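You operate a simulated robot arm through the tools that you are given. There is no shell and no other tool. Be economical: measure what you need, move in short steps, check, and stop when the job is done.

You are at the controls of a simulated two-armed robot. One attempt, no reset.

Task
Blow the dust off the mould named on the air card and slide it to the clean side.
Fine: use the air wand, put it back in its holder with its button off, and leave the other moulds dusty.

Only the result counts: the job must be done as asked and must still hold three seconds after the hand-in. Knocking over, shifting, dropping, spilling or breaking anything else fails it.

Robot
Two 7-joint arms with two-finger parallel grippers on one trunk, on a base that drives. Base frame: it is fixed to the floor where the robot stands at the start and does not move with it; the origin is under the middle of the robot, x ahead of it, y to its left, z up. Lengths are in mm, angles in rad, forces in N, time in s.
The left shoulder is at the start at [50, 158, 1126], the right one opposite. With the tool pointing down near the work surface each hand reaches from about 100 to 660 mm from the robot's upright axis, wherever it stands, measured 20 degrees to its own side. Places, roughly: black pointer knob [600, 200, 1100]; small red button [700, 0, 1000]; yellow tap handle [600, 200, 1300]. Payload 3.91 kg a hand.
The tool frame of a hand sits at the grasp point between the pads (the TCP): z along the fingers, y along the line on which they close. The tips reach 30 mm beyond it. Largest opening 110 mm; finger width 20, thickness 10; the body of the gripper, 48 by 112 mm, starts 55 mm behind the TCP.
Orientation is told as [roll, pitch, yaw] about the base's x, y, z axes, in that order, counted from this pose: with the fingers straight down and closing along the base's y, the tool's x points along the base's -x, its y along +y and its z along -z.

Tools
- The arms move only by the tool step_arm. It takes "left_plan", "right_plan" or both (then of equal length, played together; a hand with none holds still); each is a list of rows, each an object (a shift or turn left out is 0, a gripper value left out holds the last) with "slide": the shift along the tool's x, y, z in units of 100 mm (1.0 is 100 mm), a list of three; "delta_rot": the turn, a rotation vector about the tool's x, y, z in units of 180 degrees (1.0 is 180 degrees), a list of three; "grip": the opening, from 0 (shut) to 1 (fully open). In form: [{"slide": [tx, ty, tz], "delta_rot": [wx, wy, wz], "grip": grip}, ...]. A call has 1 to 20 rows; each row is the pose to reach, as a shift and turn from the pose commanded when the call began, along the tool's axes at that moment. A call with a number of a shift or a turn outside -1 to 1 is refused whole. Each row takes 0.2 s and may step no farther than 50 mm and 0.15 rad from the row before; otherwise, or with a gripper value out of range, the whole call is refused. A pose out of reach is approached as far as the arm can. The call stops where the force on the tool passes 40 N (or 10 N more than at its start, if that is more) or the arm is blocked; 0.2 s more then pass. The fingers move at their own pace (about 153 mm/s each) and stop on an object; they squeeze with about 26 N. The grip force told is the motor's: it shows also when the fingers shut on nothing. Time passes only in rows, and 0.2 s behind the last, so rows that repeat a pose let the fingers close. The reply holds the time, the measured pose of the TCP, the force on the tool along the base axes, the opening and the grip force, in the units named above and with some noise, with the torque about the TCP (base axes, N m) and any sound that the robot's microphone picked up.
- Cameras (640 x 400 px; columns grow to the right, rows downward): "scene" is now at [130.6, -10.7, 1315.8]; the picture's right is [-0.15, -0.99, 0.00], its down [-0.02, 0.00, -1.00] and it looks along [0.99, -0.15, -0.02] (base axes); focal length 214 px, centre (320, 200). "left" rides on the left gripper at [72, -17, -103] in its tool frame; the picture's right is [0.23, 0.97, 0.00], its down [-0.76, 0.18, -0.62] and it looks along [-0.61, 0.14, 0.78] (tool axes); focal length 222 px, centre (320, 200). "right" rides on the right gripper at [72, 17, -103] in its tool frame; the picture's right is [-0.23, 0.97, 0.00], its down [-0.76, -0.18, -0.62] and it looks along [-0.61, -0.14, 0.78] (tool axes); focal length 222 px, centre (320, 200). There is no depth. A picture from a camera that has moved, and an enlarged one, comes with that camera's place and axes in the base frame and with its lens.
- capture(camera): a new picture of that camera. The clock stands still meanwhile.
- lift_body(by): slides the trunk up (or, below 0, down) by that many mm; the arms and the scene camera ride with it, the base frame stays. It gives what a move gives, with no picture.
- drive_base(legs): drives the robot by 1 to 6 legs, each [ahead, turn to the left] in mm and rad, along the robot's own axes; the way and the turn of a leg run together, so that a leg with both is an arc; at most 1500 mm and 3.142 rad a leg. The arms and the cameras ride along, it lands a little off, and it stops where it bumps. It gives what a move gives.
- aim_head(pan, tilt): turns the head with the scene camera to pan (to the left, within 1.396 rad either way) and tilt (down, from -0.506 to 1.204), counted from straight ahead of the robot. It gives what a move gives.
- close_up(camera, box): a new picture of the part [left, top, right, bottom] of that camera's present view, enlarged. The clock stands still meanwhile.
- job_done(): hands the job in; it is judged then, once.

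Go step by step. Nothing tells you exact positions but the pictures and the camera data: compare them with the known pose of the tool, close in by small moves and look again before you grip or let go. The budget is 120 turns and 92 pictures, counting those below and the enlarged ones. Unless the task says otherwise, let go and move clear before handing in, and close with one line.

The tools are called after ">>>" by a JSON object that holds its "name" and its "arguments". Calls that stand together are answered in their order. step_arm: Moves the arms, as the interface text tells. Its arguments: {"type":"object","properties":{"left_plan":{"type":"array","items":{"type":"object","properties":{"slide":{"type":"array","items":{"type":"number"}},"delta_rot":{"type":"array","items":{"type":"number"}},"grip":{"type":"number"}}}},"right_plan":{"type":"array","items":{"type":"object","properties":{"slide":{"type":"array","items":{"type":"number"}},"delta_rot":{"type":"array","items":{"type":"number"}},"grip":{"type":"number"}}}}},"required":[]} The other tools are called the same way: lift_body (by) slides the trunk up or down; drive_base (legs) drives the base; aim_head (pan, tilt) turns the head that bears the scene camera; capture (camera) takes a picture; close_up (camera, box) takes an enlarged picture of a part of a camera's view; job_done () hands the job in.

At the start:

```text
t: 0.0
left_eef_pos: [276.8, 41.0, 1357.1]
left_tool_rot: [-0.003, 0.0, 0.001]
left_contact_force: [0.2, -0.4, -0.2]
left_torque: [0.04, -0.05, -0.03]
left_finger_gap: 109.8
left_gripper_force: 0.1
right_eef_pos: [344.4, -211.0, 1274.7]
right_tool_rot: [0.0, 0.001, 0.0]
right_contact_force: [-0.4, -0.3, 0.6]
right_torque: [0.03, 0.02, -0.01]
right_finger_gap: 110.0
right_gripper_force: 0.0
trunk travel left (down, up): [-368.0, 114.0]
robot x, y, heading: [1.0, -0.2, 0.004]
head pan, tilt: [-0.147, 0.024]
```

scene: 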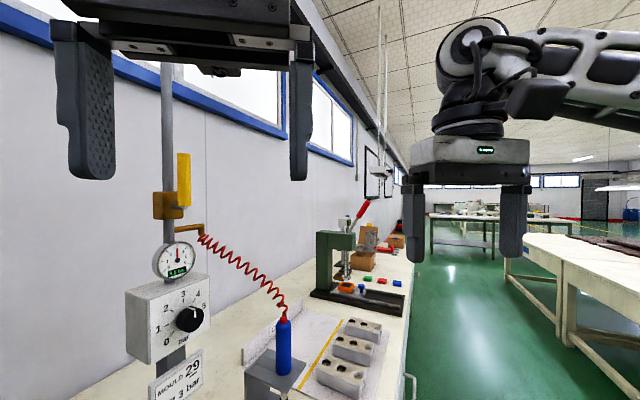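
right: 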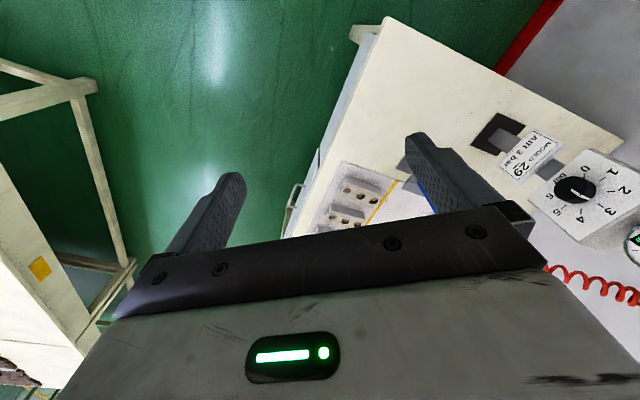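
left: 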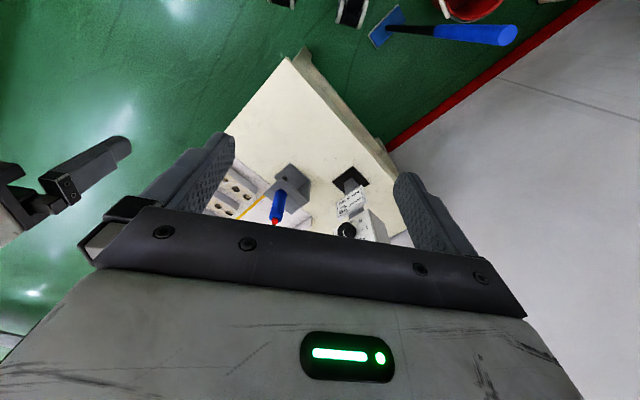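

The card reads something like "MOULD 29, AIR 3 bar"; there is a pressure knob, a yellow tap, a blue wand in a holder, and three moulds beside a yellow line. I'll take enlarged views first.

>>> {"name": "close_up", "arguments": {"camera": "scene", "box": [120, 140, 280, 400]}}

>>> {"name": "close_up", "arguments": {"camera": "scene", "box": [230, 270, 420, 400]}}

>>> {"name": "aim_head", "arguments": {"pan": 0.0, "tilt": 0.6}}

>>> {"name": "capture", "arguments": {"camera": "scene"}}

```text
1.54 times, centred on (200, 270) of scene
camera zoom: at [130.6, -10.7, 1315.8], right [-0.15, -0.99, 0.0], down [-0.02, 0.0, -1.0], along [0.99, -0.15, -0.02], focal length 330 px, centre (505, 92)
```

zoom: 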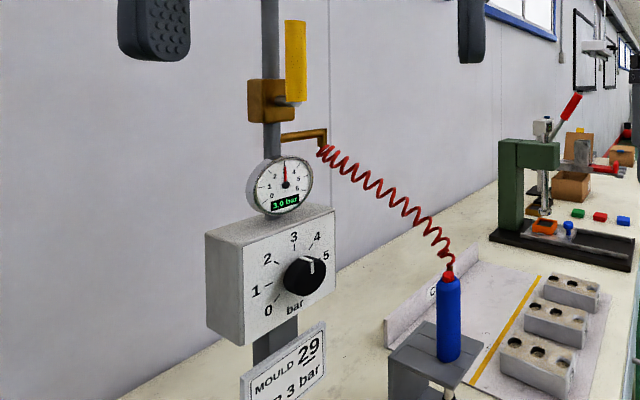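

```text
3.08 times, centred on (325, 335) of scene
camera zoom: at [130.6, -10.7, 1315.8], right [-0.15, -0.99, 0.0], down [-0.02, 0.0, -1.0], along [0.99, -0.15, -0.02], focal length 660 px, centre (305, -215)
```

zoom: 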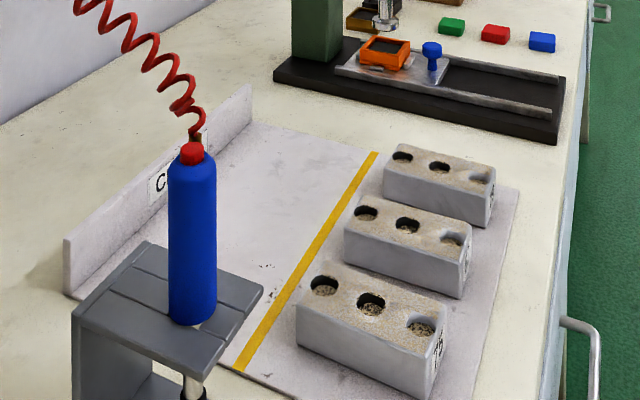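

```text
t: 1.0
left_eef_pos: [279.2, 43.2, 1355.5]
left_tool_rot: [-0.003, 0.005, 0.008]
left_contact_force: [40.8, 22.9, -7.7]
left_torque: [-2.44, 3.85, -1.68]
left_finger_gap: 110.2
left_gripper_force: 0.1
right_eef_pos: [344.7, -209.2, 1273.3]
right_tool_rot: [-0.001, 0.0, 0.0]
right_contact_force: [-0.7, 1.3, -0.7]
right_torque: [0.03, -0.01, 0.02]
right_finger_gap: 109.9
right_gripper_force: 0.0
trunk travel left (down, up): [-368.0, 114.0]
robot x, y, heading: [1.2, -2.9, 0.003]
head pan, tilt: [0.0, 0.6]
```

```text
86 pictures are left
camera scene: at [134.5, -0.6, 1292.1], right [-0.03, -1.0, 0.0], down [-0.28, 0.01, -0.96], along [0.96, -0.03, -0.28], focal length 214 px, centre (320, 200)
```

scene: 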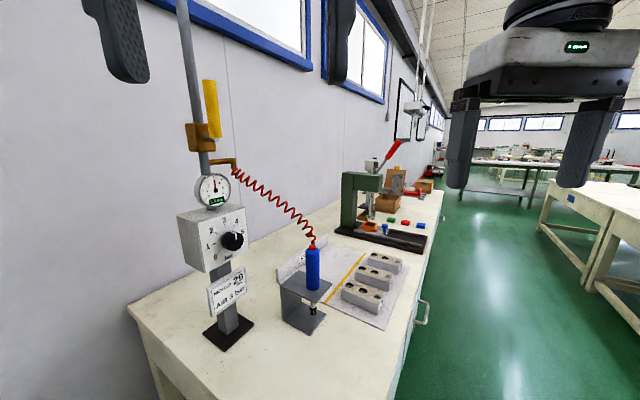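

Tilting the head nudged the left hand, so I move the left hand forward and left, clear of the head.

>>> {"name": "step_arm", "arguments": {"left_plan": [{"slide": [-0.3, 0.3, 0]}, {"slide": [-0.6, 0.6, 0]}, {"slide": [-0.8, 1.0, 0]}]}}

>>> {"name": "aim_head", "arguments": {"pan": 0.15, "tilt": 0.5}}

>>> {"name": "capture", "arguments": {"camera": "scene"}}

```text
t: 1.8
left_eef_pos: [358.4, 143.1, 1355.2]
left_tool_rot: [-0.004, 0.0, 0.002]
left_contact_force: [0.5, 0.0, -0.1]
left_torque: [-0.02, -0.04, 0.0]
left_finger_gap: 110.0
left_gripper_force: 0.1
right_eef_pos: [345.6, -208.4, 1274.4]
right_tool_rot: [-0.001, 0.0, -0.001]
right_contact_force: [-0.3, 0.2, 0.0]
right_torque: [-0.01, 0.02, -0.01]
right_finger_gap: 110.1
right_gripper_force: 0.0
trunk travel left (down, up): [-368.0, 114.0]
robot x, y, heading: [-1.5, -2.9, -0.001]
head pan, tilt: [0.0, 0.6]
```

```text
t: 2.5
left_eef_pos: [357.1, 143.3, 1354.2]
left_tool_rot: [-0.004, 0.0, 0.002]
left_contact_force: [-0.7, 0.1, 0.6]
left_torque: [-0.03, -0.01, 0.0]
left_finger_gap: 110.2
left_gripper_force: 0.0
right_eef_pos: [344.9, -210.3, 1274.3]
right_tool_rot: [0.0, 0.001, 0.0]
right_contact_force: [-1.1, 0.5, 0.0]
right_torque: [-0.02, 0.01, -0.01]
right_finger_gap: 110.1
right_gripper_force: 0.1
trunk travel left (down, up): [-368.0, 114.0]
robot x, y, heading: [2.9, 2.0, -0.001]
head pan, tilt: [0.15, 0.499]
```

```text
85 pictures are left
camera scene: at [131.0, 16.1, 1271.8], right [0.15, -0.99, 0.0], down [-0.47, -0.07, -0.88], along [0.87, 0.13, -0.48], focal length 214 px, centre (320, 200)
```

scene: 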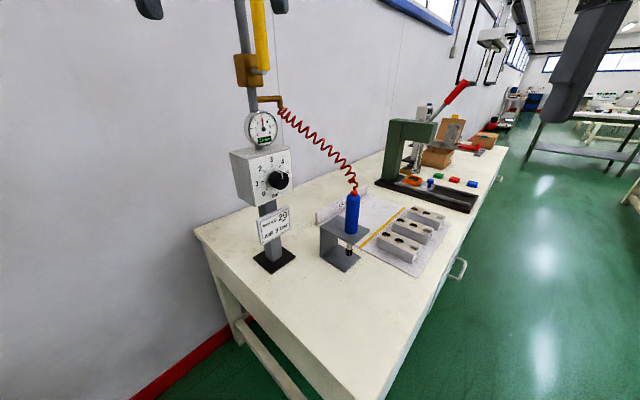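

>>> {"name": "close_up", "arguments": {"camera": "scene", "box": [215, 80, 311, 140]}}

>>> {"name": "close_up", "arguments": {"camera": "scene", "box": [223, 135, 319, 195]}}

>>> {"name": "close_up", "arguments": {"camera": "scene", "box": [245, 195, 309, 250]}}

>>> {"name": "close_up", "arguments": {"camera": "scene", "box": [310, 180, 470, 280]}}

```text
6.67 times, centred on (263, 110) of scene
camera zoom: at [131.0, 16.1, 1271.8], right [0.15, -0.99, 0.0], down [-0.47, -0.07, -0.88], along [0.87, 0.13, -0.48], focal length 1430 px, centre (700, 800)
```

zoom: 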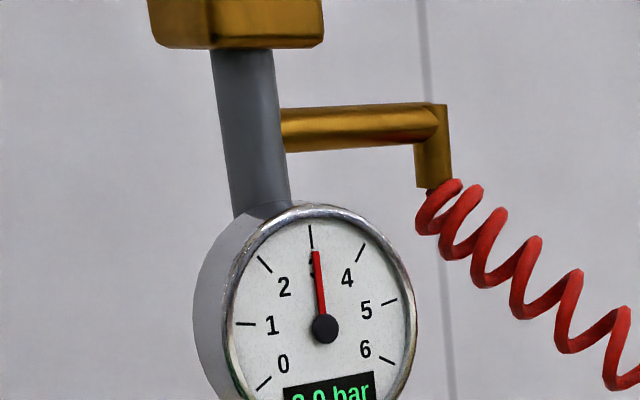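

```text
6.67 times, centred on (271, 165) of scene
camera zoom: at [131.0, 16.1, 1271.8], right [0.15, -0.99, 0.0], down [-0.47, -0.07, -0.88], along [0.87, 0.13, -0.48], focal length 1430 px, centre (647, 433)
```

zoom: 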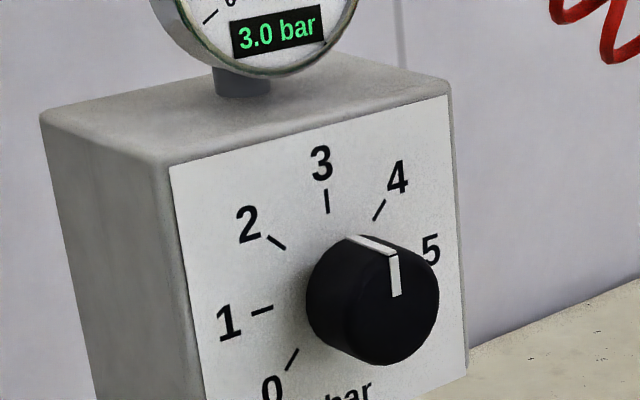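

```text
7.27 times, centred on (277, 222) of scene
camera zoom: at [131.0, 16.1, 1271.8], right [0.15, -0.99, 0.0], down [-0.47, -0.07, -0.88], along [0.87, 0.13, -0.48], focal length 1560 px, centre (633, 36)
```

zoom: 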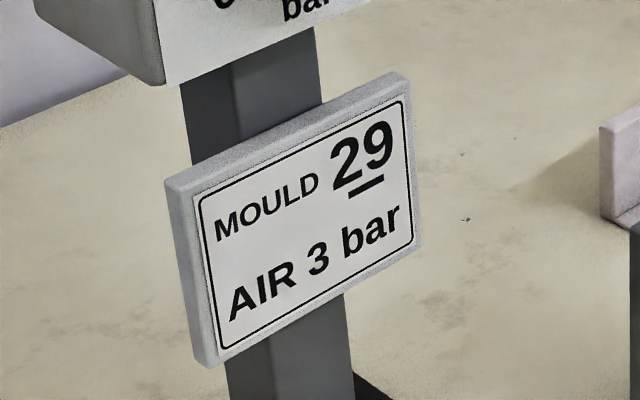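

```text
4.00 times, centred on (390, 230) of scene
camera zoom: at [131.0, 16.1, 1271.8], right [0.15, -0.99, 0.0], down [-0.47, -0.07, -0.88], along [0.87, 0.13, -0.48], focal length 858 px, centre (40, 80)
```

zoom: 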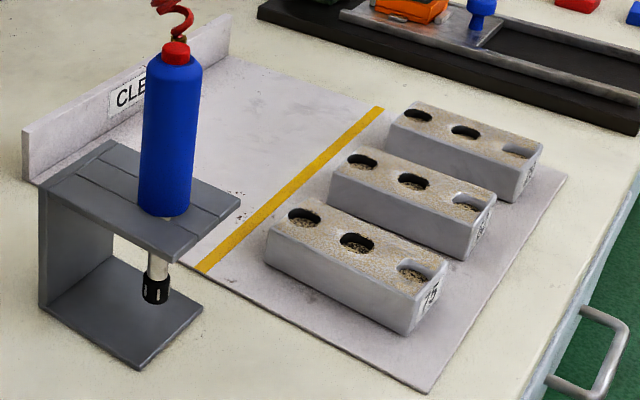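

Knob and gauge both read 3 bar, and the card says 29 (underlined). The table is angled about -35°, so I'll probably work from the aisle side. First a close look at the wand.

>>> {"name": "close_up", "arguments": {"camera": "scene", "box": [331, 170, 379, 200]}}

>>> {"name": "drive_base", "arguments": {"legs": [[0, -0.94], [690, 0]]}}

```text
13.33 times, centred on (355, 185) of scene
camera zoom: at [131.0, 16.1, 1271.8], right [0.15, -0.99, 0.0], down [-0.47, -0.07, -0.88], along [0.87, 0.13, -0.48], focal length 2860 px, centre (-147, 400)
```

zoom: 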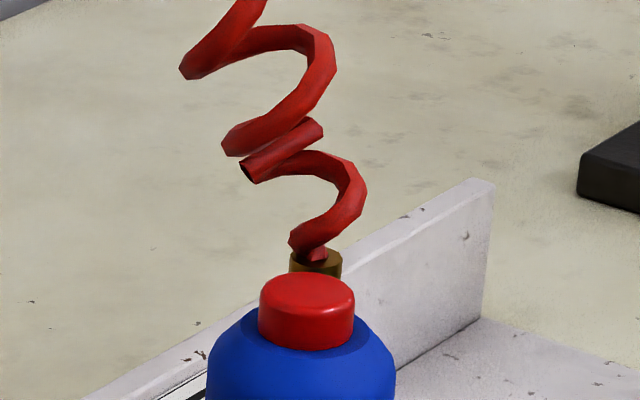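

```text
t: 6.1
left_eef_pos: [344.4, -238.8, 1355.3]
left_tool_rot: [-0.004, 0.0, -0.949]
left_contact_force: [-0.3, 0.9, 0.5]
left_torque: [0.0, -0.01, 0.03]
left_finger_gap: 110.0
left_gripper_force: 0.0
right_eef_pos: [47.6, -432.5, 1274.0]
right_tool_rot: [-0.001, 0.0, -0.953]
right_contact_force: [-0.1, 0.3, 0.8]
right_torque: [0.0, -0.03, -0.02]
right_finger_gap: 109.8
right_gripper_force: 0.1
trunk travel left (down, up): [-368.0, 114.0]
robot x, y, heading: [18.2, -30.9, -0.953]
head pan, tilt: [0.15, 0.499]
stopped in leg 2: the robot was blocked; the commanded pose is now the measured one
```

Blocked soon after starting; I look to see what the base is against.

>>> {"name": "aim_head", "arguments": {"pan": 0.0, "tilt": 1.0}}

>>> {"name": "capture", "arguments": {"camera": "scene"}}

>>> {"name": "capture", "arguments": {"camera": "right"}}

```text
t: 7.0
left_eef_pos: [343.8, -239.9, 1354.5]
left_tool_rot: [-0.003, 0.002, -0.948]
left_contact_force: [-0.1, 0.8, -0.1]
left_torque: [-0.04, 0.0, 0.02]
left_finger_gap: 110.1
left_gripper_force: 0.0
right_eef_pos: [49.1, -433.6, 1272.8]
right_tool_rot: [0.0, 0.001, -0.952]
right_contact_force: [-1.1, -0.5, 0.0]
right_torque: [-0.02, -0.02, -0.02]
right_finger_gap: 109.8
right_gripper_force: 0.1
trunk travel left (down, up): [-368.0, 114.0]
robot x, y, heading: [18.7, -29.8, -0.947]
head pan, tilt: [0.0, 1.0]
```

```text
79 pictures are left
camera scene: at [83.6, -117.4, 1230.8], right [-0.81, -0.58, 0.0], down [-0.49, 0.68, -0.54], along [0.31, -0.44, -0.84], focal length 214 px, centre (320, 200)
```

scene: 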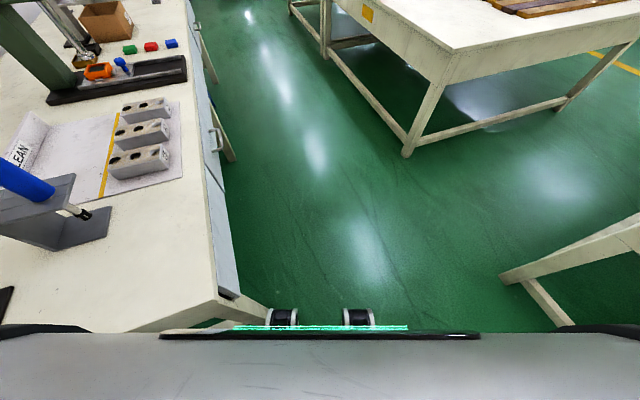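

```text
78 pictures are left
camera right: at [20.4, -363.4, 1375.9], right [0.93, 0.38, 0.0], down [0.3, -0.72, 0.62], along [0.24, -0.58, -0.78], focal length 222 px, centre (320, 200)
```

right: 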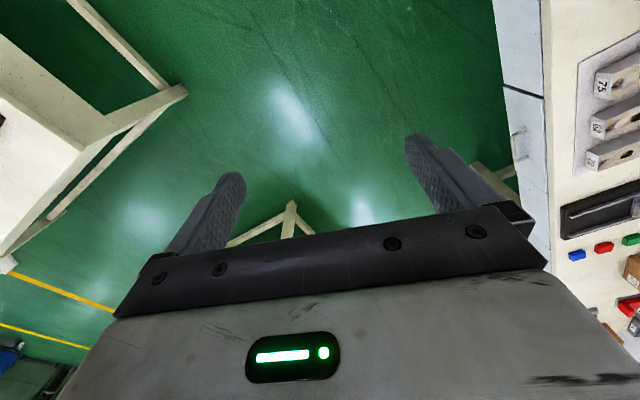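

The table corner stops the base's left front. I'll read the mould numbers, then back off and go round through the aisle.

>>> {"name": "close_up", "arguments": {"camera": "right", "box": [560, 50, 640, 180]}}

>>> {"name": "drive_base", "arguments": {"legs": [[-120, 0], [0, -0.6], [330, 0]]}}

>>> {"name": "capture", "arguments": {"camera": "scene"}}

```text
3.08 times, centred on (600, 115) of right
camera zoom: at [20.4, -363.4, 1375.9], right [0.93, 0.38, 0.0], down [0.3, -0.72, 0.62], along [0.24, -0.58, -0.78], focal length 684 px, centre (-542, 462)
```

zoom: 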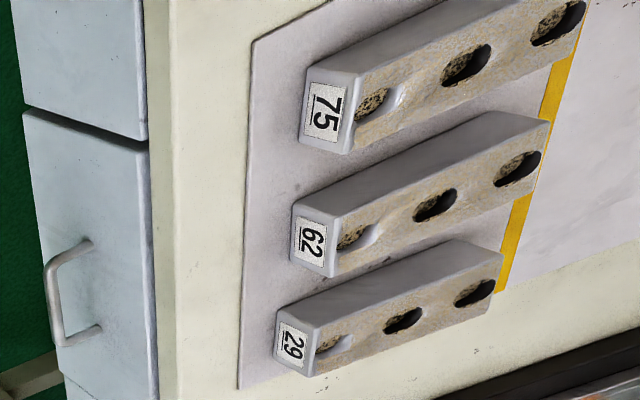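

```text
t: 11.7
left_eef_pos: [108.8, -624.6, 1354.7]
left_tool_rot: [-0.003, 0.0, -1.544]
left_contact_force: [1.5, 0.0, 0.3]
left_torque: [0.06, 0.02, 0.03]
left_finger_gap: 109.9
left_gripper_force: 0.0
right_eef_pos: [-243.8, -619.1, 1272.6]
right_tool_rot: [-0.001, 0.001, -1.547]
right_contact_force: [-0.6, -0.4, 0.1]
right_torque: [0.01, -0.03, 0.02]
right_finger_gap: 110.0
right_gripper_force: 0.0
trunk travel left (down, up): [-368.0, 114.0]
robot x, y, heading: [-42.5, -269.1, -1.544]
head pan, tilt: [0.0, 1.0]
```

```text
76 pictures are left
camera scene: at [-38.7, -376.7, 1230.7], right [-1.0, -0.03, 0.0], down [-0.02, 0.84, -0.54], along [0.01, -0.54, -0.84], focal length 214 px, centre (320, 200)
```

scene: 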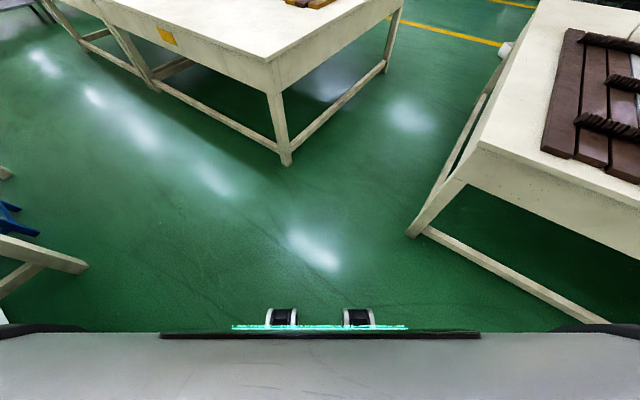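

Mould 29 is the farthest of the three (order 75, 62, 29 from the near end). I drive along the aisle and turn to face the bench.

>>> {"name": "drive_base", "arguments": {"legs": [[0, 0.96], [550, 0], [0, 1.57]]}}

>>> {"name": "aim_head", "arguments": {"pan": 0.0, "tilt": 0.7}}

>>> {"name": "capture", "arguments": {"camera": "scene"}}

```text
t: 21.1
left_eef_pos: [491.1, -185.3, 1354.8]
left_tool_rot: [-0.004, 0.002, 0.992]
left_contact_force: [0.6, 0.0, -0.3]
left_torque: [-0.01, 0.03, -0.02]
left_finger_gap: 110.1
left_gripper_force: 0.1
right_eef_pos: [779.0, -390.8, 1273.8]
right_tool_rot: [-0.002, 0.001, 0.99]
right_contact_force: [0.5, 0.2, 0.4]
right_torque: [-0.02, 0.01, -0.03]
right_finger_gap: 110.2
right_gripper_force: 0.0
trunk travel left (down, up): [-368.0, 114.0]
robot x, y, heading: [415.7, -564.0, 0.991]
head pan, tilt: [0.0, 1.0]
```

```text
t: 21.9
left_eef_pos: [491.1, -187.1, 1354.2]
left_tool_rot: [-0.003, 0.001, 0.994]
left_contact_force: [-0.5, -0.3, 0.2]
left_torque: [-0.04, 0.0, 0.02]
left_finger_gap: 110.2
left_gripper_force: 0.1
right_eef_pos: [780.1, -391.8, 1273.7]
right_tool_rot: [0.002, 0.001, 0.99]
right_contact_force: [-0.3, 0.3, 0.2]
right_torque: [0.0, 0.01, -0.02]
right_finger_gap: 110.1
right_gripper_force: 0.1
trunk travel left (down, up): [-368.0, 114.0]
robot x, y, heading: [413.2, -562.1, 0.99]
head pan, tilt: [0.0, 0.7]
```

```text
75 pictures are left
camera scene: at [484.6, -457.5, 1254.0], right [0.84, -0.55, 0.0], down [-0.35, -0.54, -0.76], along [0.42, 0.64, -0.64], focal length 214 px, centre (320, 200)
```

scene: 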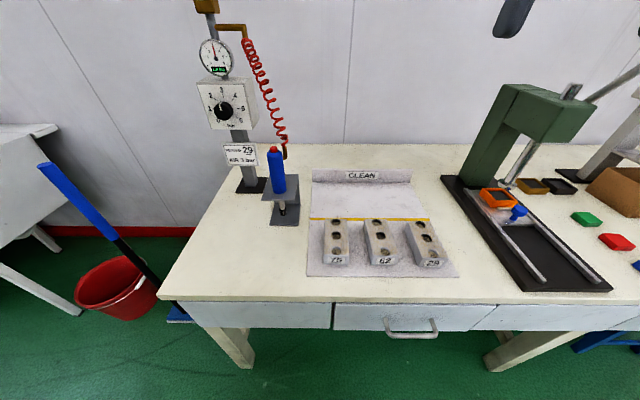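

The bench top comes out near z≈770, the wand button near (648, 0, 1022), and mould 29 is ahead-right. I shift the robot right and closer so both the wand and the clean zone are in reach.

>>> {"name": "drive_base", "arguments": {"legs": [[0, -1.571], [80, 0], [0, 1.571], [75, 0]]}}

>>> {"name": "aim_head", "arguments": {"pan": 0.0, "tilt": 0.75}}

>>> {"name": "capture", "arguments": {"camera": "scene"}}

```text
t: 31.2
left_eef_pos: [600.0, -163.2, 1354.9]
left_tool_rot: [-0.004, 0.003, 0.996]
left_contact_force: [0.5, 0.4, 0.4]
left_torque: [-0.03, 0.03, 0.07]
left_finger_gap: 110.1
left_gripper_force: 0.1
right_eef_pos: [888.5, -367.0, 1273.7]
right_tool_rot: [-0.002, 0.003, 0.992]
right_contact_force: [0.9, 0.4, 0.8]
right_torque: [-0.05, 0.0, 0.0]
right_finger_gap: 110.1
right_gripper_force: 0.0
trunk travel left (down, up): [-368.0, 114.0]
robot x, y, heading: [527.9, -541.4, 0.993]
head pan, tilt: [0.0, 0.7]
```

```text
t: 31.8
left_eef_pos: [600.4, -164.9, 1353.6]
left_tool_rot: [-0.002, 0.003, 0.996]
left_contact_force: [-0.1, 0.1, 0.2]
left_torque: [0.0, -0.02, -0.01]
left_finger_gap: 109.9
left_gripper_force: 0.1
right_eef_pos: [888.6, -369.4, 1273.9]
right_tool_rot: [0.001, 0.0, 0.994]
right_contact_force: [0.4, 0.1, 0.0]
right_torque: [-0.02, 0.03, -0.01]
right_finger_gap: 110.3
right_gripper_force: 0.0
trunk travel left (down, up): [-368.0, 114.0]
robot x, y, heading: [530.4, -541.8, 0.997]
head pan, tilt: [0.0, 0.75]
```

```text
74 pictures are left
camera scene: at [592.5, -437.0, 1249.9], right [0.84, -0.54, 0.0], down [-0.37, -0.57, -0.73], along [0.4, 0.61, -0.68], focal length 214 px, centre (320, 200)
```

scene: 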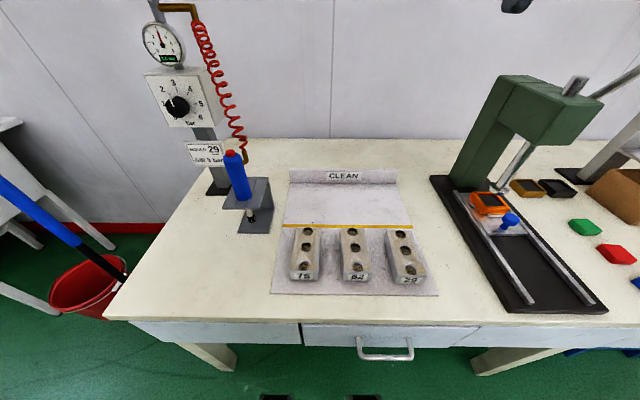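

Robot is well placed. The left hand goes (closed) to above the wand's red button; then I check with its camera.

>>> {"name": "step_arm", "arguments": {"left_plan": [{"slide": [-0.25, 0.12, 0.25], "grip": 0}, {"slide": [-0.5, 0.24, 0.5]}, {"slide": [-0.75, 0.36, 0.75]}, {"slide": [-1.0, 0.47, 1.0]}]}}

>>> {"name": "step_arm", "arguments": {"left_plan": [{"slide": [-0.15, 0, 0.25]}, {"slide": [-0.3, 0, 0.5]}, {"slide": [-0.45, 0, 0.75]}, {"slide": [-0.6, 0, 1.0]}]}}

>>> {"name": "capture", "arguments": {"camera": "left"}}

>>> {"name": "capture", "arguments": {"camera": "scene"}}

```text
t: 32.8
left_eef_pos: [615.5, -54.8, 1254.9]
left_tool_rot: [-0.003, 0.0, 0.999]
left_contact_force: [-0.2, -0.5, -0.4]
left_torque: [0.0, 0.0, 0.03]
left_finger_gap: 0.0
left_gripper_force: 26.4
right_eef_pos: [887.1, -367.5, 1272.4]
right_tool_rot: [0.001, 0.001, 0.994]
right_contact_force: [0.2, -0.8, 0.6]
right_torque: [0.01, -0.01, -0.01]
right_finger_gap: 110.0
right_gripper_force: 0.0
trunk travel left (down, up): [-368.0, 114.0]
robot x, y, heading: [521.8, -542.4, 0.995]
head pan, tilt: [0.0, 0.75]
```

```text
t: 33.8
left_eef_pos: [647.4, -3.9, 1154.1]
left_tool_rot: [-0.004, 0.004, 0.997]
left_contact_force: [-0.4, 0.4, 0.1]
left_torque: [0.01, 0.02, 0.03]
left_finger_gap: 0.0
left_gripper_force: 26.1
right_eef_pos: [888.2, -367.1, 1274.6]
right_tool_rot: [0.0, -0.001, 0.993]
right_contact_force: [-0.8, 0.9, -0.6]
right_torque: [0.0, 0.02, 0.0]
right_finger_gap: 110.2
right_gripper_force: 0.0
trunk travel left (down, up): [-368.0, 114.0]
robot x, y, heading: [522.2, -544.9, 0.992]
head pan, tilt: [0.0, 0.75]
```

```text
73 pictures are left
camera left: at [621.9, -74.2, 1257.9], right [-0.94, 0.34, 0.0], down [0.26, 0.74, 0.62], along [0.21, 0.58, -0.78], focal length 222 px, centre (320, 200)
```

left: 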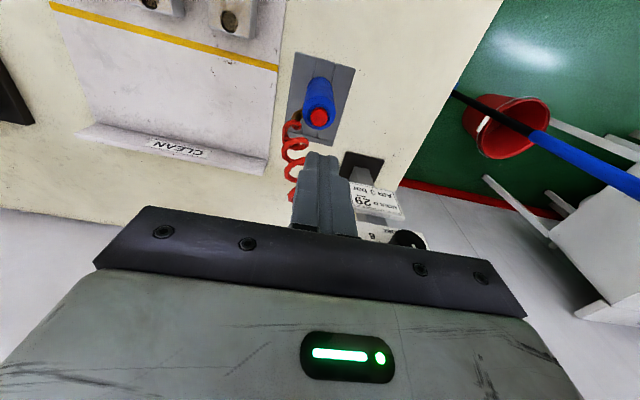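

```text
72 pictures are left
camera scene: at [592.8, -436.5, 1249.8], right [0.84, -0.54, 0.0], down [-0.37, -0.57, -0.73], along [0.4, 0.61, -0.68], focal length 214 px, centre (320, 200)
```

scene: 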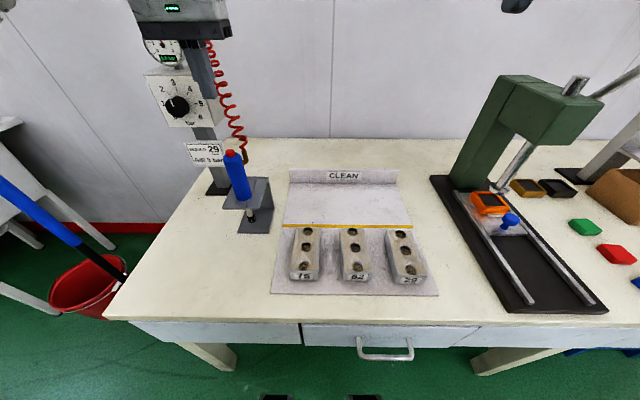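

The button lies right below the closed fingertips (within ~3 mm). I lower to just above it.

>>> {"name": "step_arm", "arguments": {"left_plan": [{"slide": [-0.03, 0, 0.3]}, {"slide": [-0.03, 0, 0.6]}, {"slide": [-0.03, 0, 0.9]}]}}

>>> {"name": "close_up", "arguments": {"camera": "left", "box": [240, 40, 400, 190]}}

>>> {"name": "close_up", "arguments": {"camera": "scene", "box": [180, 100, 308, 240]}}

```text
t: 34.6
left_eef_pos: [649.1, -2.8, 1065.1]
left_tool_rot: [-0.003, 0.003, 0.997]
left_contact_force: [0.1, 0.1, -0.8]
left_torque: [0.03, 0.01, -0.01]
left_finger_gap: 0.1
left_gripper_force: 25.5
right_eef_pos: [887.9, -367.4, 1273.5]
right_tool_rot: [0.0, -0.001, 0.994]
right_contact_force: [0.4, 0.2, 0.0]
right_torque: [0.03, -0.01, 0.02]
right_finger_gap: 110.1
right_gripper_force: 0.0
trunk travel left (down, up): [-368.0, 114.0]
robot x, y, heading: [521.8, -541.7, 0.99]
head pan, tilt: [0.0, 0.75]
```

```text
2.67 times, centred on (320, 115) of left
camera zoom: at [623.2, -72.6, 1167.9], right [-0.94, 0.34, 0.0], down [0.26, 0.74, 0.62], along [0.21, 0.58, -0.78], focal length 592 px, centre (320, 427)
```

zoom: 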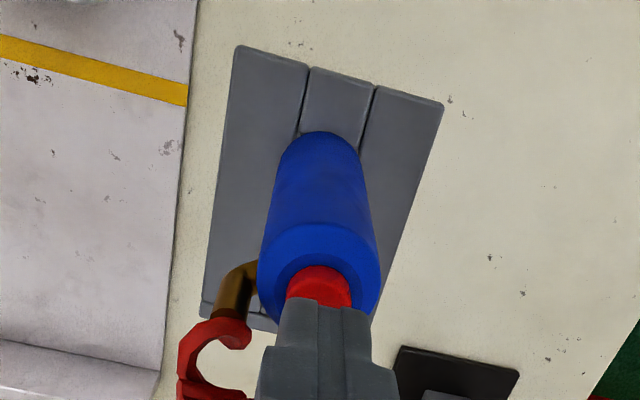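

```text
2.86 times, centred on (244, 170) of scene
camera zoom: at [592.5, -436.6, 1249.9], right [0.84, -0.54, 0.0], down [-0.37, -0.57, -0.73], along [0.4, 0.61, -0.68], focal length 613 px, centre (537, 286)
```

zoom: 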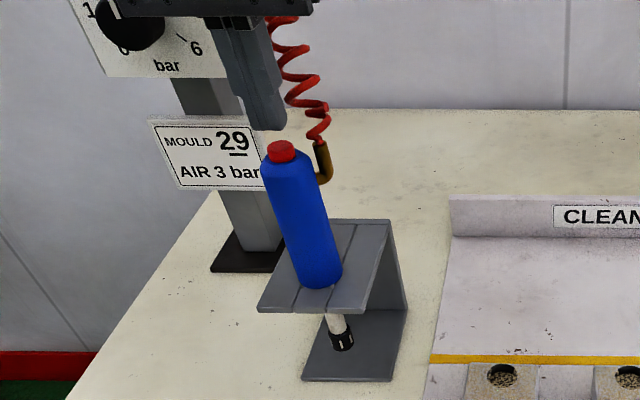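

Fingertips are directly over the button. I press down in small steps and listen.

>>> {"name": "step_arm", "arguments": {"left_plan": [{"slide": [0, 0, 0.08]}, {"slide": [0, 0, 0.11]}, {"slide": [0, 0, 0.14]}, {"slide": [0, 0, 0.17]}]}}

```text
t: 35.6
left_eef_pos: [650.0, -2.2, 1047.3]
left_tool_rot: [-0.003, 0.001, 0.995]
left_contact_force: [0.1, 0.9, 0.7]
left_torque: [0.02, 0.0, -0.01]
left_finger_gap: 0.1
left_gripper_force: 26.1
right_eef_pos: [888.4, -367.3, 1273.6]
right_tool_rot: [0.0, 0.001, 0.993]
right_contact_force: [0.6, -1.0, -0.3]
right_torque: [0.02, 0.03, -0.03]
right_finger_gap: 110.0
right_gripper_force: 0.0
trunk travel left (down, up): [-368.0, 114.0]
robot x, y, heading: [521.8, -540.3, 0.989]
head pan, tilt: [0.0, 0.75]
```

>>> {"name": "step_arm", "arguments": {"left_plan": [{"slide": [0, 0, 0.03]}, {"slide": [0, 0, 0.06]}, {"slide": [0, 0, 0.09]}]}}

>>> {"name": "close_up", "arguments": {"camera": "scene", "box": [180, 100, 308, 240]}}

```text
t: 36.4
left_eef_pos: [650.0, -2.8, 1040.8]
left_tool_rot: [-0.005, -0.003, 0.997]
left_contact_force: [0.6, -1.0, 14.4]
left_torque: [0.03, 0.0, 0.0]
left_finger_gap: 0.0
left_gripper_force: 26.1
right_eef_pos: [887.7, -369.6, 1273.1]
right_tool_rot: [0.003, -0.001, 0.991]
right_contact_force: [-0.1, -0.2, -0.2]
right_torque: [-0.01, 0.01, 0.0]
right_finger_gap: 110.1
right_gripper_force: 0.1
trunk travel left (down, up): [-368.0, 114.0]
robot x, y, heading: [523.8, -542.8, 0.994]
head pan, tilt: [0.0, 0.75]
heard: click
```

```text
2.86 times, centred on (244, 170) of scene
camera zoom: at [592.3, -438.2, 1250.2], right [0.84, -0.54, 0.0], down [-0.37, -0.57, -0.73], along [0.4, 0.61, -0.68], focal length 613 px, centre (537, 286)
```

zoom: 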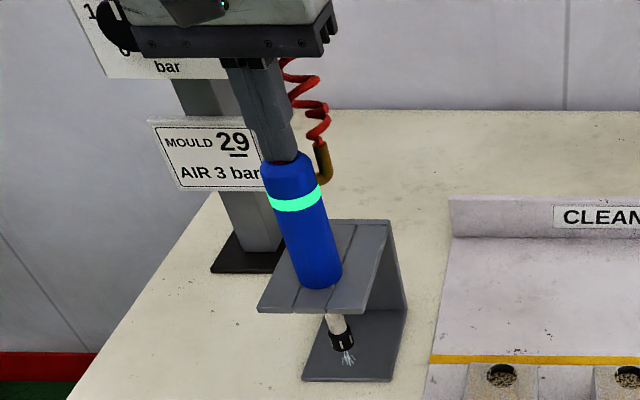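

A click, a green ring lit and air puffs at the nozzle, so the tap is open. I retract and check whether it latches.

>>> {"name": "step_arm", "arguments": {"left_plan": [{"slide": [0, 0, -0.2]}, {"slide": [0.15, 0, -0.5]}]}}

>>> {"name": "close_up", "arguments": {"camera": "scene", "box": [180, 100, 308, 240]}}

```text
t: 37.0
left_eef_pos: [641.5, -13.4, 1087.2]
left_tool_rot: [0.001, 0.001, 0.996]
left_contact_force: [-0.3, 0.5, 0.3]
left_torque: [0.0, 0.01, -0.02]
left_finger_gap: 0.2
left_gripper_force: 25.7
right_eef_pos: [889.0, -367.6, 1274.0]
right_tool_rot: [-0.001, 0.0, 0.994]
right_contact_force: [-0.1, -0.1, -0.6]
right_torque: [0.02, 0.01, 0.04]
right_finger_gap: 110.1
right_gripper_force: 0.1
trunk travel left (down, up): [-368.0, 114.0]
robot x, y, heading: [524.2, -544.6, 0.994]
head pan, tilt: [0.0, 0.75]
```

```text
2.86 times, centred on (244, 170) of scene
camera zoom: at [592.4, -437.2, 1249.8], right [0.84, -0.54, 0.0], down [-0.37, -0.57, -0.73], along [0.4, 0.61, -0.68], focal length 613 px, centre (537, 286)
```

zoom: 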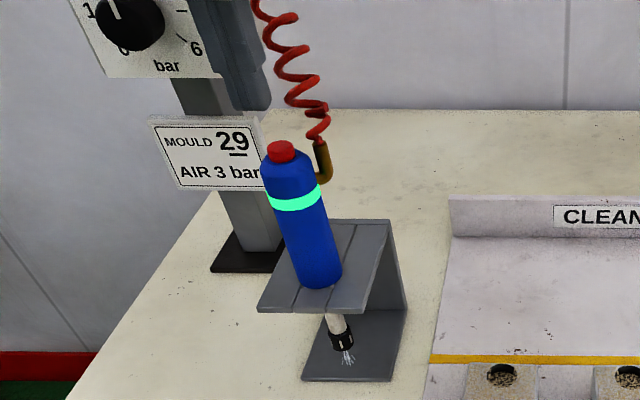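

It latches on. Now I back the left hand off, open it and tilt the fingers forward for a side grip on the handle.

>>> {"name": "step_arm", "arguments": {"left_plan": [{"slide": [0.33, 0, 0], "delta_rot": [0, -0.047, 0], "grip": 0}, {"slide": [0.66, 0, 0], "delta_rot": [0, -0.094, 0]}, {"slide": [1.0, 0, 0], "delta_rot": [0, -0.141, 0], "grip": 0.8}, {"slide": [1.0, 0, 0.25], "delta_rot": [0, -0.188, 0]}, {"slide": [1.0, 0, 0.5], "delta_rot": [0, -0.235, 0]}, {"slide": [1.0, 0, 0.75], "delta_rot": [0, -0.282, 0]}, {"slide": [1.0, 0, 1.0], "delta_rot": [0, -0.329, 0]}, {"slide": [1.0, 0, 1.0], "delta_rot": [0, -0.333, 0]}]}}

>>> {"name": "capture", "arguments": {"camera": "scene"}}

>>> {"name": "capture", "arguments": {"camera": "left"}}

```text
t: 38.8
left_eef_pos: [601.5, -83.8, 983.2]
left_tool_rot: [-0.007, -1.045, 1.001]
left_contact_force: [-0.3, 0.2, -0.3]
left_torque: [0.01, -0.02, 0.0]
left_finger_gap: 88.0
left_gripper_force: 0.1
left hand out of reach, approached as far as the arm can: row 6, 7, 8
right_eef_pos: [889.5, -367.2, 1273.9]
right_tool_rot: [-0.001, 0.0, 0.994]
right_contact_force: [0.0, -0.8, 0.6]
right_torque: [-0.04, -0.01, 0.01]
right_finger_gap: 109.7
right_gripper_force: 0.1
trunk travel left (down, up): [-368.0, 114.0]
robot x, y, heading: [530.2, -547.1, 0.992]
head pan, tilt: [0.0, 0.75]
```

```text
67 pictures are left
camera scene: at [592.7, -436.9, 1249.9], right [0.84, -0.54, 0.0], down [-0.37, -0.57, -0.73], along [0.4, 0.61, -0.68], focal length 214 px, centre (320, 200)
```

scene: 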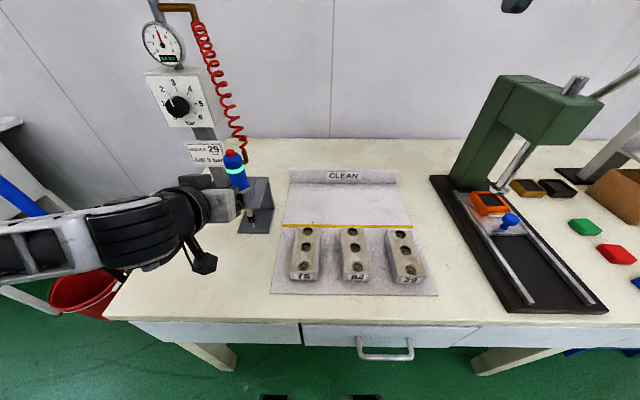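

```text
66 pictures are left
camera left: at [547.0, -199.2, 972.6], right [-0.88, 0.43, -0.2], down [-0.24, -0.03, 0.97], along [0.41, 0.9, 0.13], focal length 222 px, centre (320, 200)
```

left: 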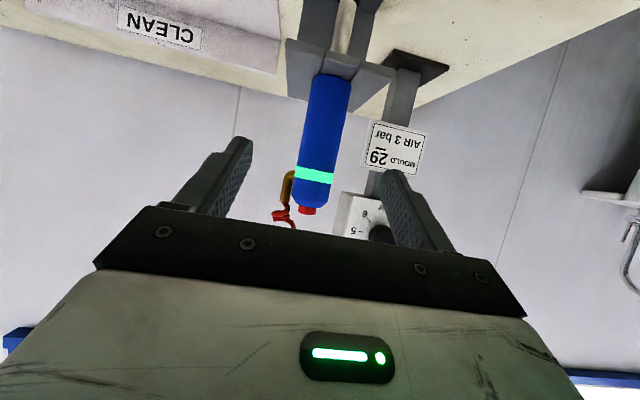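

The tilt worked and the handle is centred between the fingers. I advance in two stages.

>>> {"name": "step_arm", "arguments": {"left_plan": [{"slide": [-0.05, 0.02, 0.25]}, {"slide": [-0.1, 0.03, 0.5]}]}}

>>> {"name": "capture", "arguments": {"camera": "left"}}

```text
t: 39.4
left_eef_pos: [624.9, -42.3, 967.0]
left_tool_rot: [-0.008, -1.046, 1.0]
left_contact_force: [-0.5, -0.2, -0.4]
left_torque: [0.0, 0.01, 0.04]
left_finger_gap: 87.8
left_gripper_force: 0.1
right_eef_pos: [887.7, -368.1, 1273.3]
right_tool_rot: [-0.002, 0.001, 0.994]
right_contact_force: [-0.3, 0.7, -0.9]
right_torque: [-0.02, 0.01, 0.02]
right_finger_gap: 109.9
right_gripper_force: 0.2
trunk travel left (down, up): [-368.0, 114.0]
robot x, y, heading: [526.2, -537.5, 0.992]
head pan, tilt: [0.0, 0.75]
```

```text
65 pictures are left
camera left: at [571.1, -157.5, 956.6], right [-0.88, 0.43, -0.2], down [-0.24, -0.03, 0.97], along [0.41, 0.9, 0.13], focal length 222 px, centre (320, 200)
```

left: 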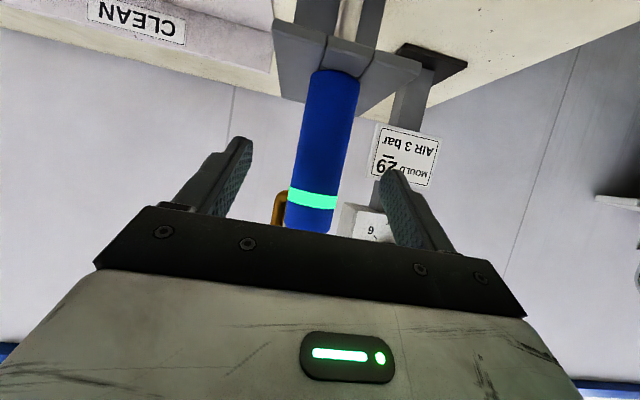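

Still centred; I advance the rest and close on the handle.

>>> {"name": "step_arm", "arguments": {"left_plan": [{"slide": [-0.01, 0.005, 0.27]}, {"slide": [-0.02, 0.01, 0.53]}]}}

>>> {"name": "capture", "arguments": {"camera": "left"}}

>>> {"name": "close_up", "arguments": {"camera": "scene", "box": [180, 100, 308, 240]}}

```text
t: 40.0
left_eef_pos: [649.0, -0.8, 941.8]
left_tool_rot: [-0.01, -1.045, 1.004]
left_contact_force: [0.2, -0.6, 0.7]
left_torque: [0.0, 0.0, 0.0]
left_finger_gap: 88.0
left_gripper_force: 0.1
right_eef_pos: [889.2, -367.9, 1273.0]
right_tool_rot: [0.002, 0.001, 0.992]
right_contact_force: [0.1, 0.3, -0.3]
right_torque: [0.01, 0.01, 0.01]
right_finger_gap: 109.9
right_gripper_force: 0.1
trunk travel left (down, up): [-368.0, 114.0]
robot x, y, heading: [526.9, -541.2, 0.998]
head pan, tilt: [0.0, 0.75]
```

```text
64 pictures are left
camera left: at [595.8, -116.3, 930.8], right [-0.88, 0.43, -0.2], down [-0.24, -0.03, 0.97], along [0.41, 0.9, 0.13], focal length 222 px, centre (320, 200)
```

left: 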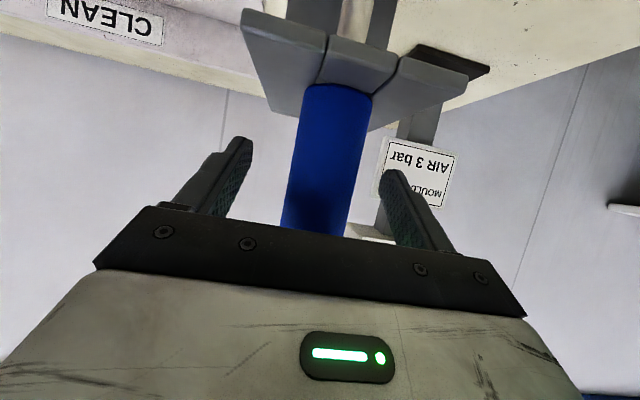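

```text
2.86 times, centred on (244, 170) of scene
camera zoom: at [592.8, -436.8, 1249.8], right [0.84, -0.54, 0.0], down [-0.37, -0.57, -0.73], along [0.4, 0.61, -0.68], focal length 613 px, centre (537, 286)
```

zoom: 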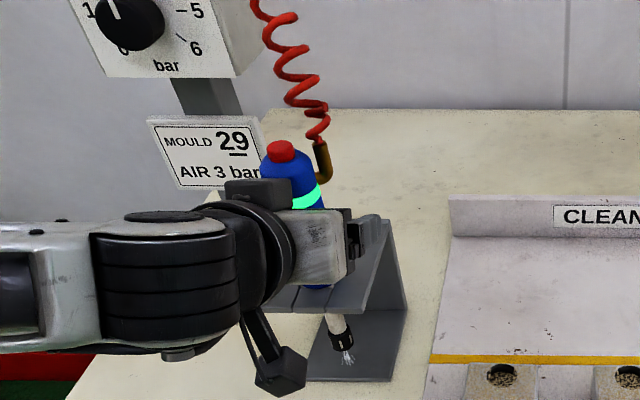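

Handle lies between the pads. I close and check the gap.

>>> {"name": "step_arm", "arguments": {"left_plan": [{"grip": 0.3}, {"grip": 0.2}, {"grip": 0.0}, {"grip": 0.0}]}}

>>> {"name": "capture", "arguments": {"camera": "left"}}

```text
t: 41.0
left_eef_pos: [650.5, -2.2, 940.7]
left_tool_rot: [-0.006, -1.043, 0.999]
left_contact_force: [-1.2, 1.8, 0.2]
left_torque: [0.06, 0.05, 0.01]
left_finger_gap: 37.5
left_gripper_force: 26.5
right_eef_pos: [888.8, -368.5, 1273.7]
right_tool_rot: [-0.001, -0.001, 0.995]
right_contact_force: [-0.1, -0.3, 0.2]
right_torque: [-0.02, 0.03, 0.0]
right_finger_gap: 110.1
right_gripper_force: 0.0
trunk travel left (down, up): [-368.0, 114.0]
robot x, y, heading: [525.6, -540.2, 0.994]
head pan, tilt: [0.0, 0.75]
```

```text
62 pictures are left
camera left: at [595.5, -116.5, 930.9], right [-0.88, 0.43, -0.2], down [-0.24, -0.03, 0.97], along [0.41, 0.9, 0.13], focal length 222 px, centre (320, 200)
```

left: 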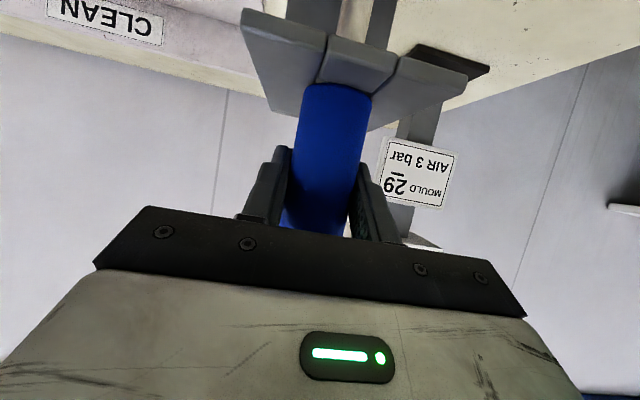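

Gripped (gap 37.5 mm) with the hand at (650.5, -2.2, 940.7). I lift straight up 100 mm.

>>> {"name": "step_arm", "arguments": {"left_plan": [{"slide": [-0.26, 0, -0.15]}, {"slide": [-0.52, 0, -0.3]}, {"slide": [-0.866, 0, -0.5]}]}}

>>> {"name": "capture", "arguments": {"camera": "scene"}}

```text
t: 41.8
left_eef_pos: [651.3, -1.8, 1042.5]
left_tool_rot: [-0.005, -1.044, 0.999]
left_contact_force: [-0.9, 0.1, -2.1]
left_torque: [-0.02, -0.03, 0.0]
left_finger_gap: 37.4
left_gripper_force: 25.8
right_eef_pos: [888.7, -367.3, 1273.4]
right_tool_rot: [-0.002, 0.0, 0.992]
right_contact_force: [0.6, 0.3, 0.1]
right_torque: [0.0, -0.02, 0.01]
right_finger_gap: 109.8
right_gripper_force: 0.1
trunk travel left (down, up): [-368.0, 114.0]
robot x, y, heading: [524.8, -540.9, 0.997]
head pan, tilt: [0.0, 0.75]
```

```text
61 pictures are left
camera scene: at [592.7, -436.9, 1249.8], right [0.84, -0.54, 0.0], down [-0.37, -0.57, -0.73], along [0.4, 0.61, -0.68], focal length 214 px, centre (320, 200)
```

scene: 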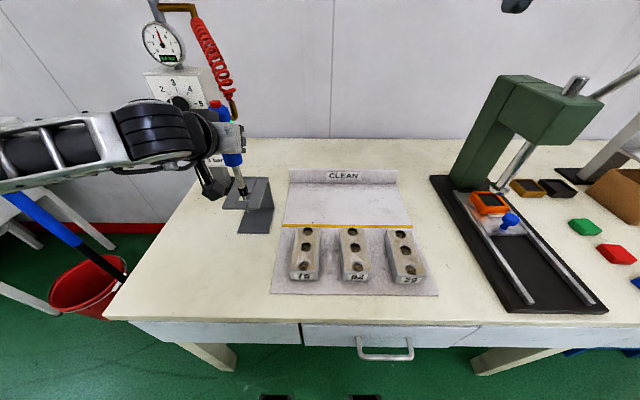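

Wand is clear and still blowing. I take an enlarged view of the moulds to place mould 29 exactly.

>>> {"name": "close_up", "arguments": {"camera": "scene", "box": [272, 210, 448, 310]}}

>>> {"name": "capture", "arguments": {"camera": "right"}}

```text
3.64 times, centred on (360, 260) of scene
camera zoom: at [592.7, -436.9, 1249.8], right [0.84, -0.54, 0.0], down [-0.37, -0.57, -0.73], along [0.4, 0.61, -0.68], focal length 780 px, centre (174, -18)
```

zoom: 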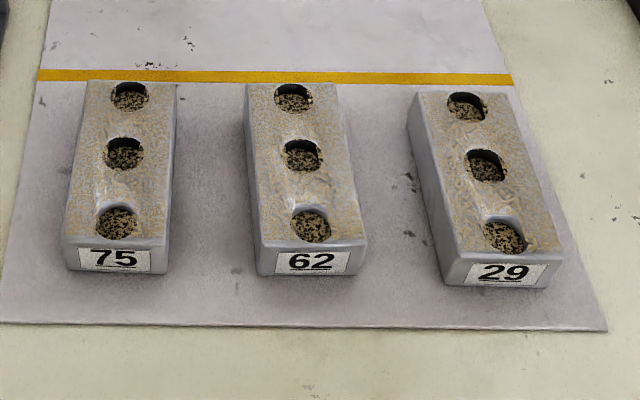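

```text
59 pictures are left
camera right: at [835.3, -418.1, 1376.0], right [-0.69, 0.72, 0.0], down [0.56, 0.54, 0.62], along [0.45, 0.43, -0.78], focal length 222 px, centre (320, 200)
```

right: 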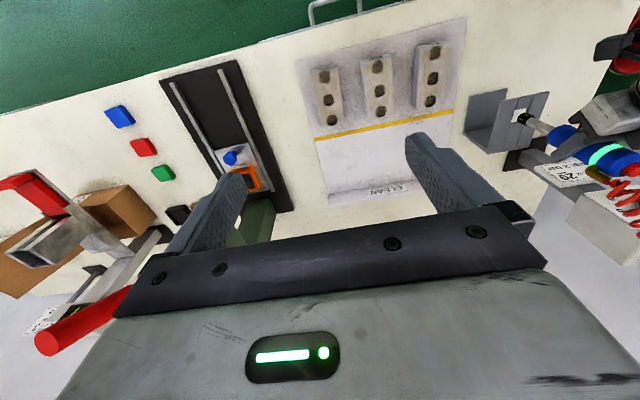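

Mould 29's top centre is about (925, -302, 809), length ~124, axis almost along the robot's forward. I carry the wand behind the other moulds (over the clean area) toward it.

>>> {"name": "step_arm", "arguments": {"left_plan": [{"slide": [-0.37, 0, 0.24]}, {"slide": [-0.37, -0.33, 0.24]}, {"slide": [-0.37, -0.66, 0.24]}, {"slide": [-0.37, -1.0, 0.24]}]}}

>>> {"name": "step_arm", "arguments": {"left_plan": [{"slide": [0, -0.33, 0]}, {"slide": [0, -0.66, 0]}, {"slide": [0, -1.0, 0]}]}}

>>> {"name": "capture", "arguments": {"camera": "scene"}}

```text
t: 42.8
left_eef_pos: [757.1, -22.1, 1062.2]
left_tool_rot: [-0.006, -1.046, 1.005]
left_contact_force: [0.1, -0.4, -2.2]
left_torque: [-0.03, -0.02, -0.02]
left_finger_gap: 37.0
left_gripper_force: 26.5
right_eef_pos: [888.5, -368.4, 1273.0]
right_tool_rot: [0.0, 0.0, 0.993]
right_contact_force: [0.8, -0.2, -0.2]
right_torque: [0.0, -0.01, -0.04]
right_finger_gap: 110.4
right_gripper_force: 0.1
trunk travel left (down, up): [-368.0, 114.0]
robot x, y, heading: [523.9, -544.4, 0.996]
head pan, tilt: [0.0, 0.75]
```

```text
t: 43.6
left_eef_pos: [840.4, -79.5, 1061.9]
left_tool_rot: [-0.005, -1.046, 1.001]
left_contact_force: [0.5, -0.6, -1.2]
left_torque: [0.0, 0.0, 0.02]
left_finger_gap: 37.5
left_gripper_force: 26.1
right_eef_pos: [889.1, -368.9, 1271.3]
right_tool_rot: [0.001, 0.0, 0.994]
right_contact_force: [0.7, -0.7, -0.4]
right_torque: [-0.02, 0.0, 0.0]
right_finger_gap: 109.8
right_gripper_force: 0.1
trunk travel left (down, up): [-368.0, 114.0]
robot x, y, heading: [523.2, -544.8, 0.998]
head pan, tilt: [0.0, 0.75]
```

```text
58 pictures are left
camera scene: at [593.2, -437.1, 1249.8], right [0.84, -0.54, 0.0], down [-0.37, -0.57, -0.73], along [0.4, 0.61, -0.68], focal length 214 px, centre (320, 200)
```

scene: 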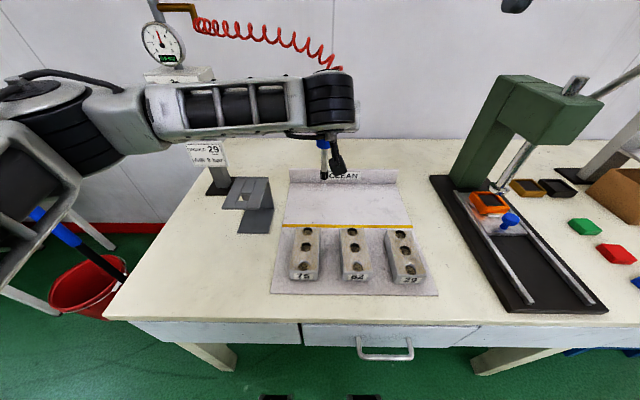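

Good so far. I move the right hand up and out of the way while the left goes on.

>>> {"name": "step_arm", "arguments": {"left_plan": [{"slide": [0, -0.25, 0]}, {"slide": [0, -0.5, 0]}, {"slide": [0, -0.75, 0]}, {"slide": [0, -1.0, 0]}], "right_plan": [{"slide": [0.1, -0.25, -0.2]}, {"slide": [0.2, -0.5, -0.4]}, {"slide": [0.3, -0.75, -0.5]}, {"slide": [0.5, -1.0, -0.5]}]}}

>>> {"name": "step_arm", "arguments": {"left_plan": [{"slide": [0, -0.25, 0]}, {"slide": [0, -0.5, 0]}, {"slide": [0, -0.75, 0]}, {"slide": [0, -1.0, 0]}]}}

>>> {"name": "capture", "arguments": {"camera": "scene"}}

```text
t: 44.6
left_eef_pos: [923.8, -131.3, 1063.9]
left_tool_rot: [-0.008, -1.044, 1.003]
left_contact_force: [-0.2, 0.1, -1.1]
left_torque: [-0.02, 0.01, -0.02]
left_finger_gap: 37.5
left_gripper_force: 25.5
right_eef_pos: [945.6, -425.2, 1297.4]
right_tool_rot: [0.002, 0.0, 0.992]
right_contact_force: [-0.5, -0.4, 0.1]
right_torque: [0.0, 0.0, 0.03]
right_finger_gap: 110.1
right_gripper_force: 0.1
right hand out of reach, approached as far as the arm can: row 3, 4
trunk travel left (down, up): [-368.0, 114.0]
robot x, y, heading: [527.5, -542.7, 0.992]
head pan, tilt: [0.0, 0.75]
```

```text
t: 45.6
left_eef_pos: [989.4, -171.1, 1063.2]
left_tool_rot: [-0.004, -1.046, 1.001]
left_contact_force: [-0.1, 1.4, -1.7]
left_torque: [-0.01, 0.02, -0.01]
left_finger_gap: 37.3
left_gripper_force: 26.0
left hand out of reach, approached as far as the arm can: row 4
right_eef_pos: [946.0, -423.2, 1298.3]
right_tool_rot: [0.0, -0.001, 0.992]
right_contact_force: [0.0, -1.1, 0.3]
right_torque: [-0.02, 0.04, 0.0]
right_finger_gap: 110.3
right_gripper_force: 0.1
trunk travel left (down, up): [-368.0, 114.0]
robot x, y, heading: [524.5, -540.1, 0.997]
head pan, tilt: [0.0, 0.75]
```

```text
57 pictures are left
camera scene: at [592.5, -436.5, 1249.8], right [0.84, -0.54, 0.0], down [-0.37, -0.57, -0.73], along [0.4, 0.61, -0.68], focal length 214 px, centre (320, 200)
```

scene: 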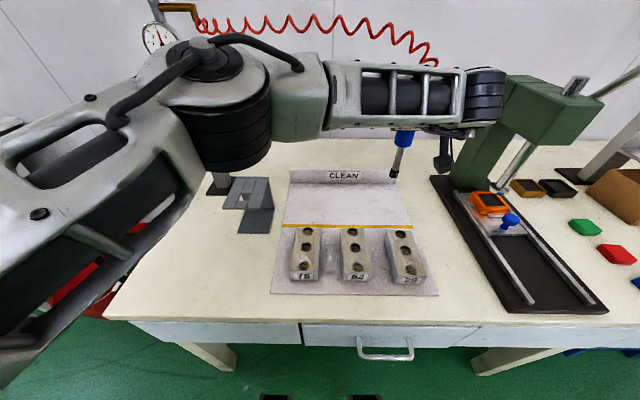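

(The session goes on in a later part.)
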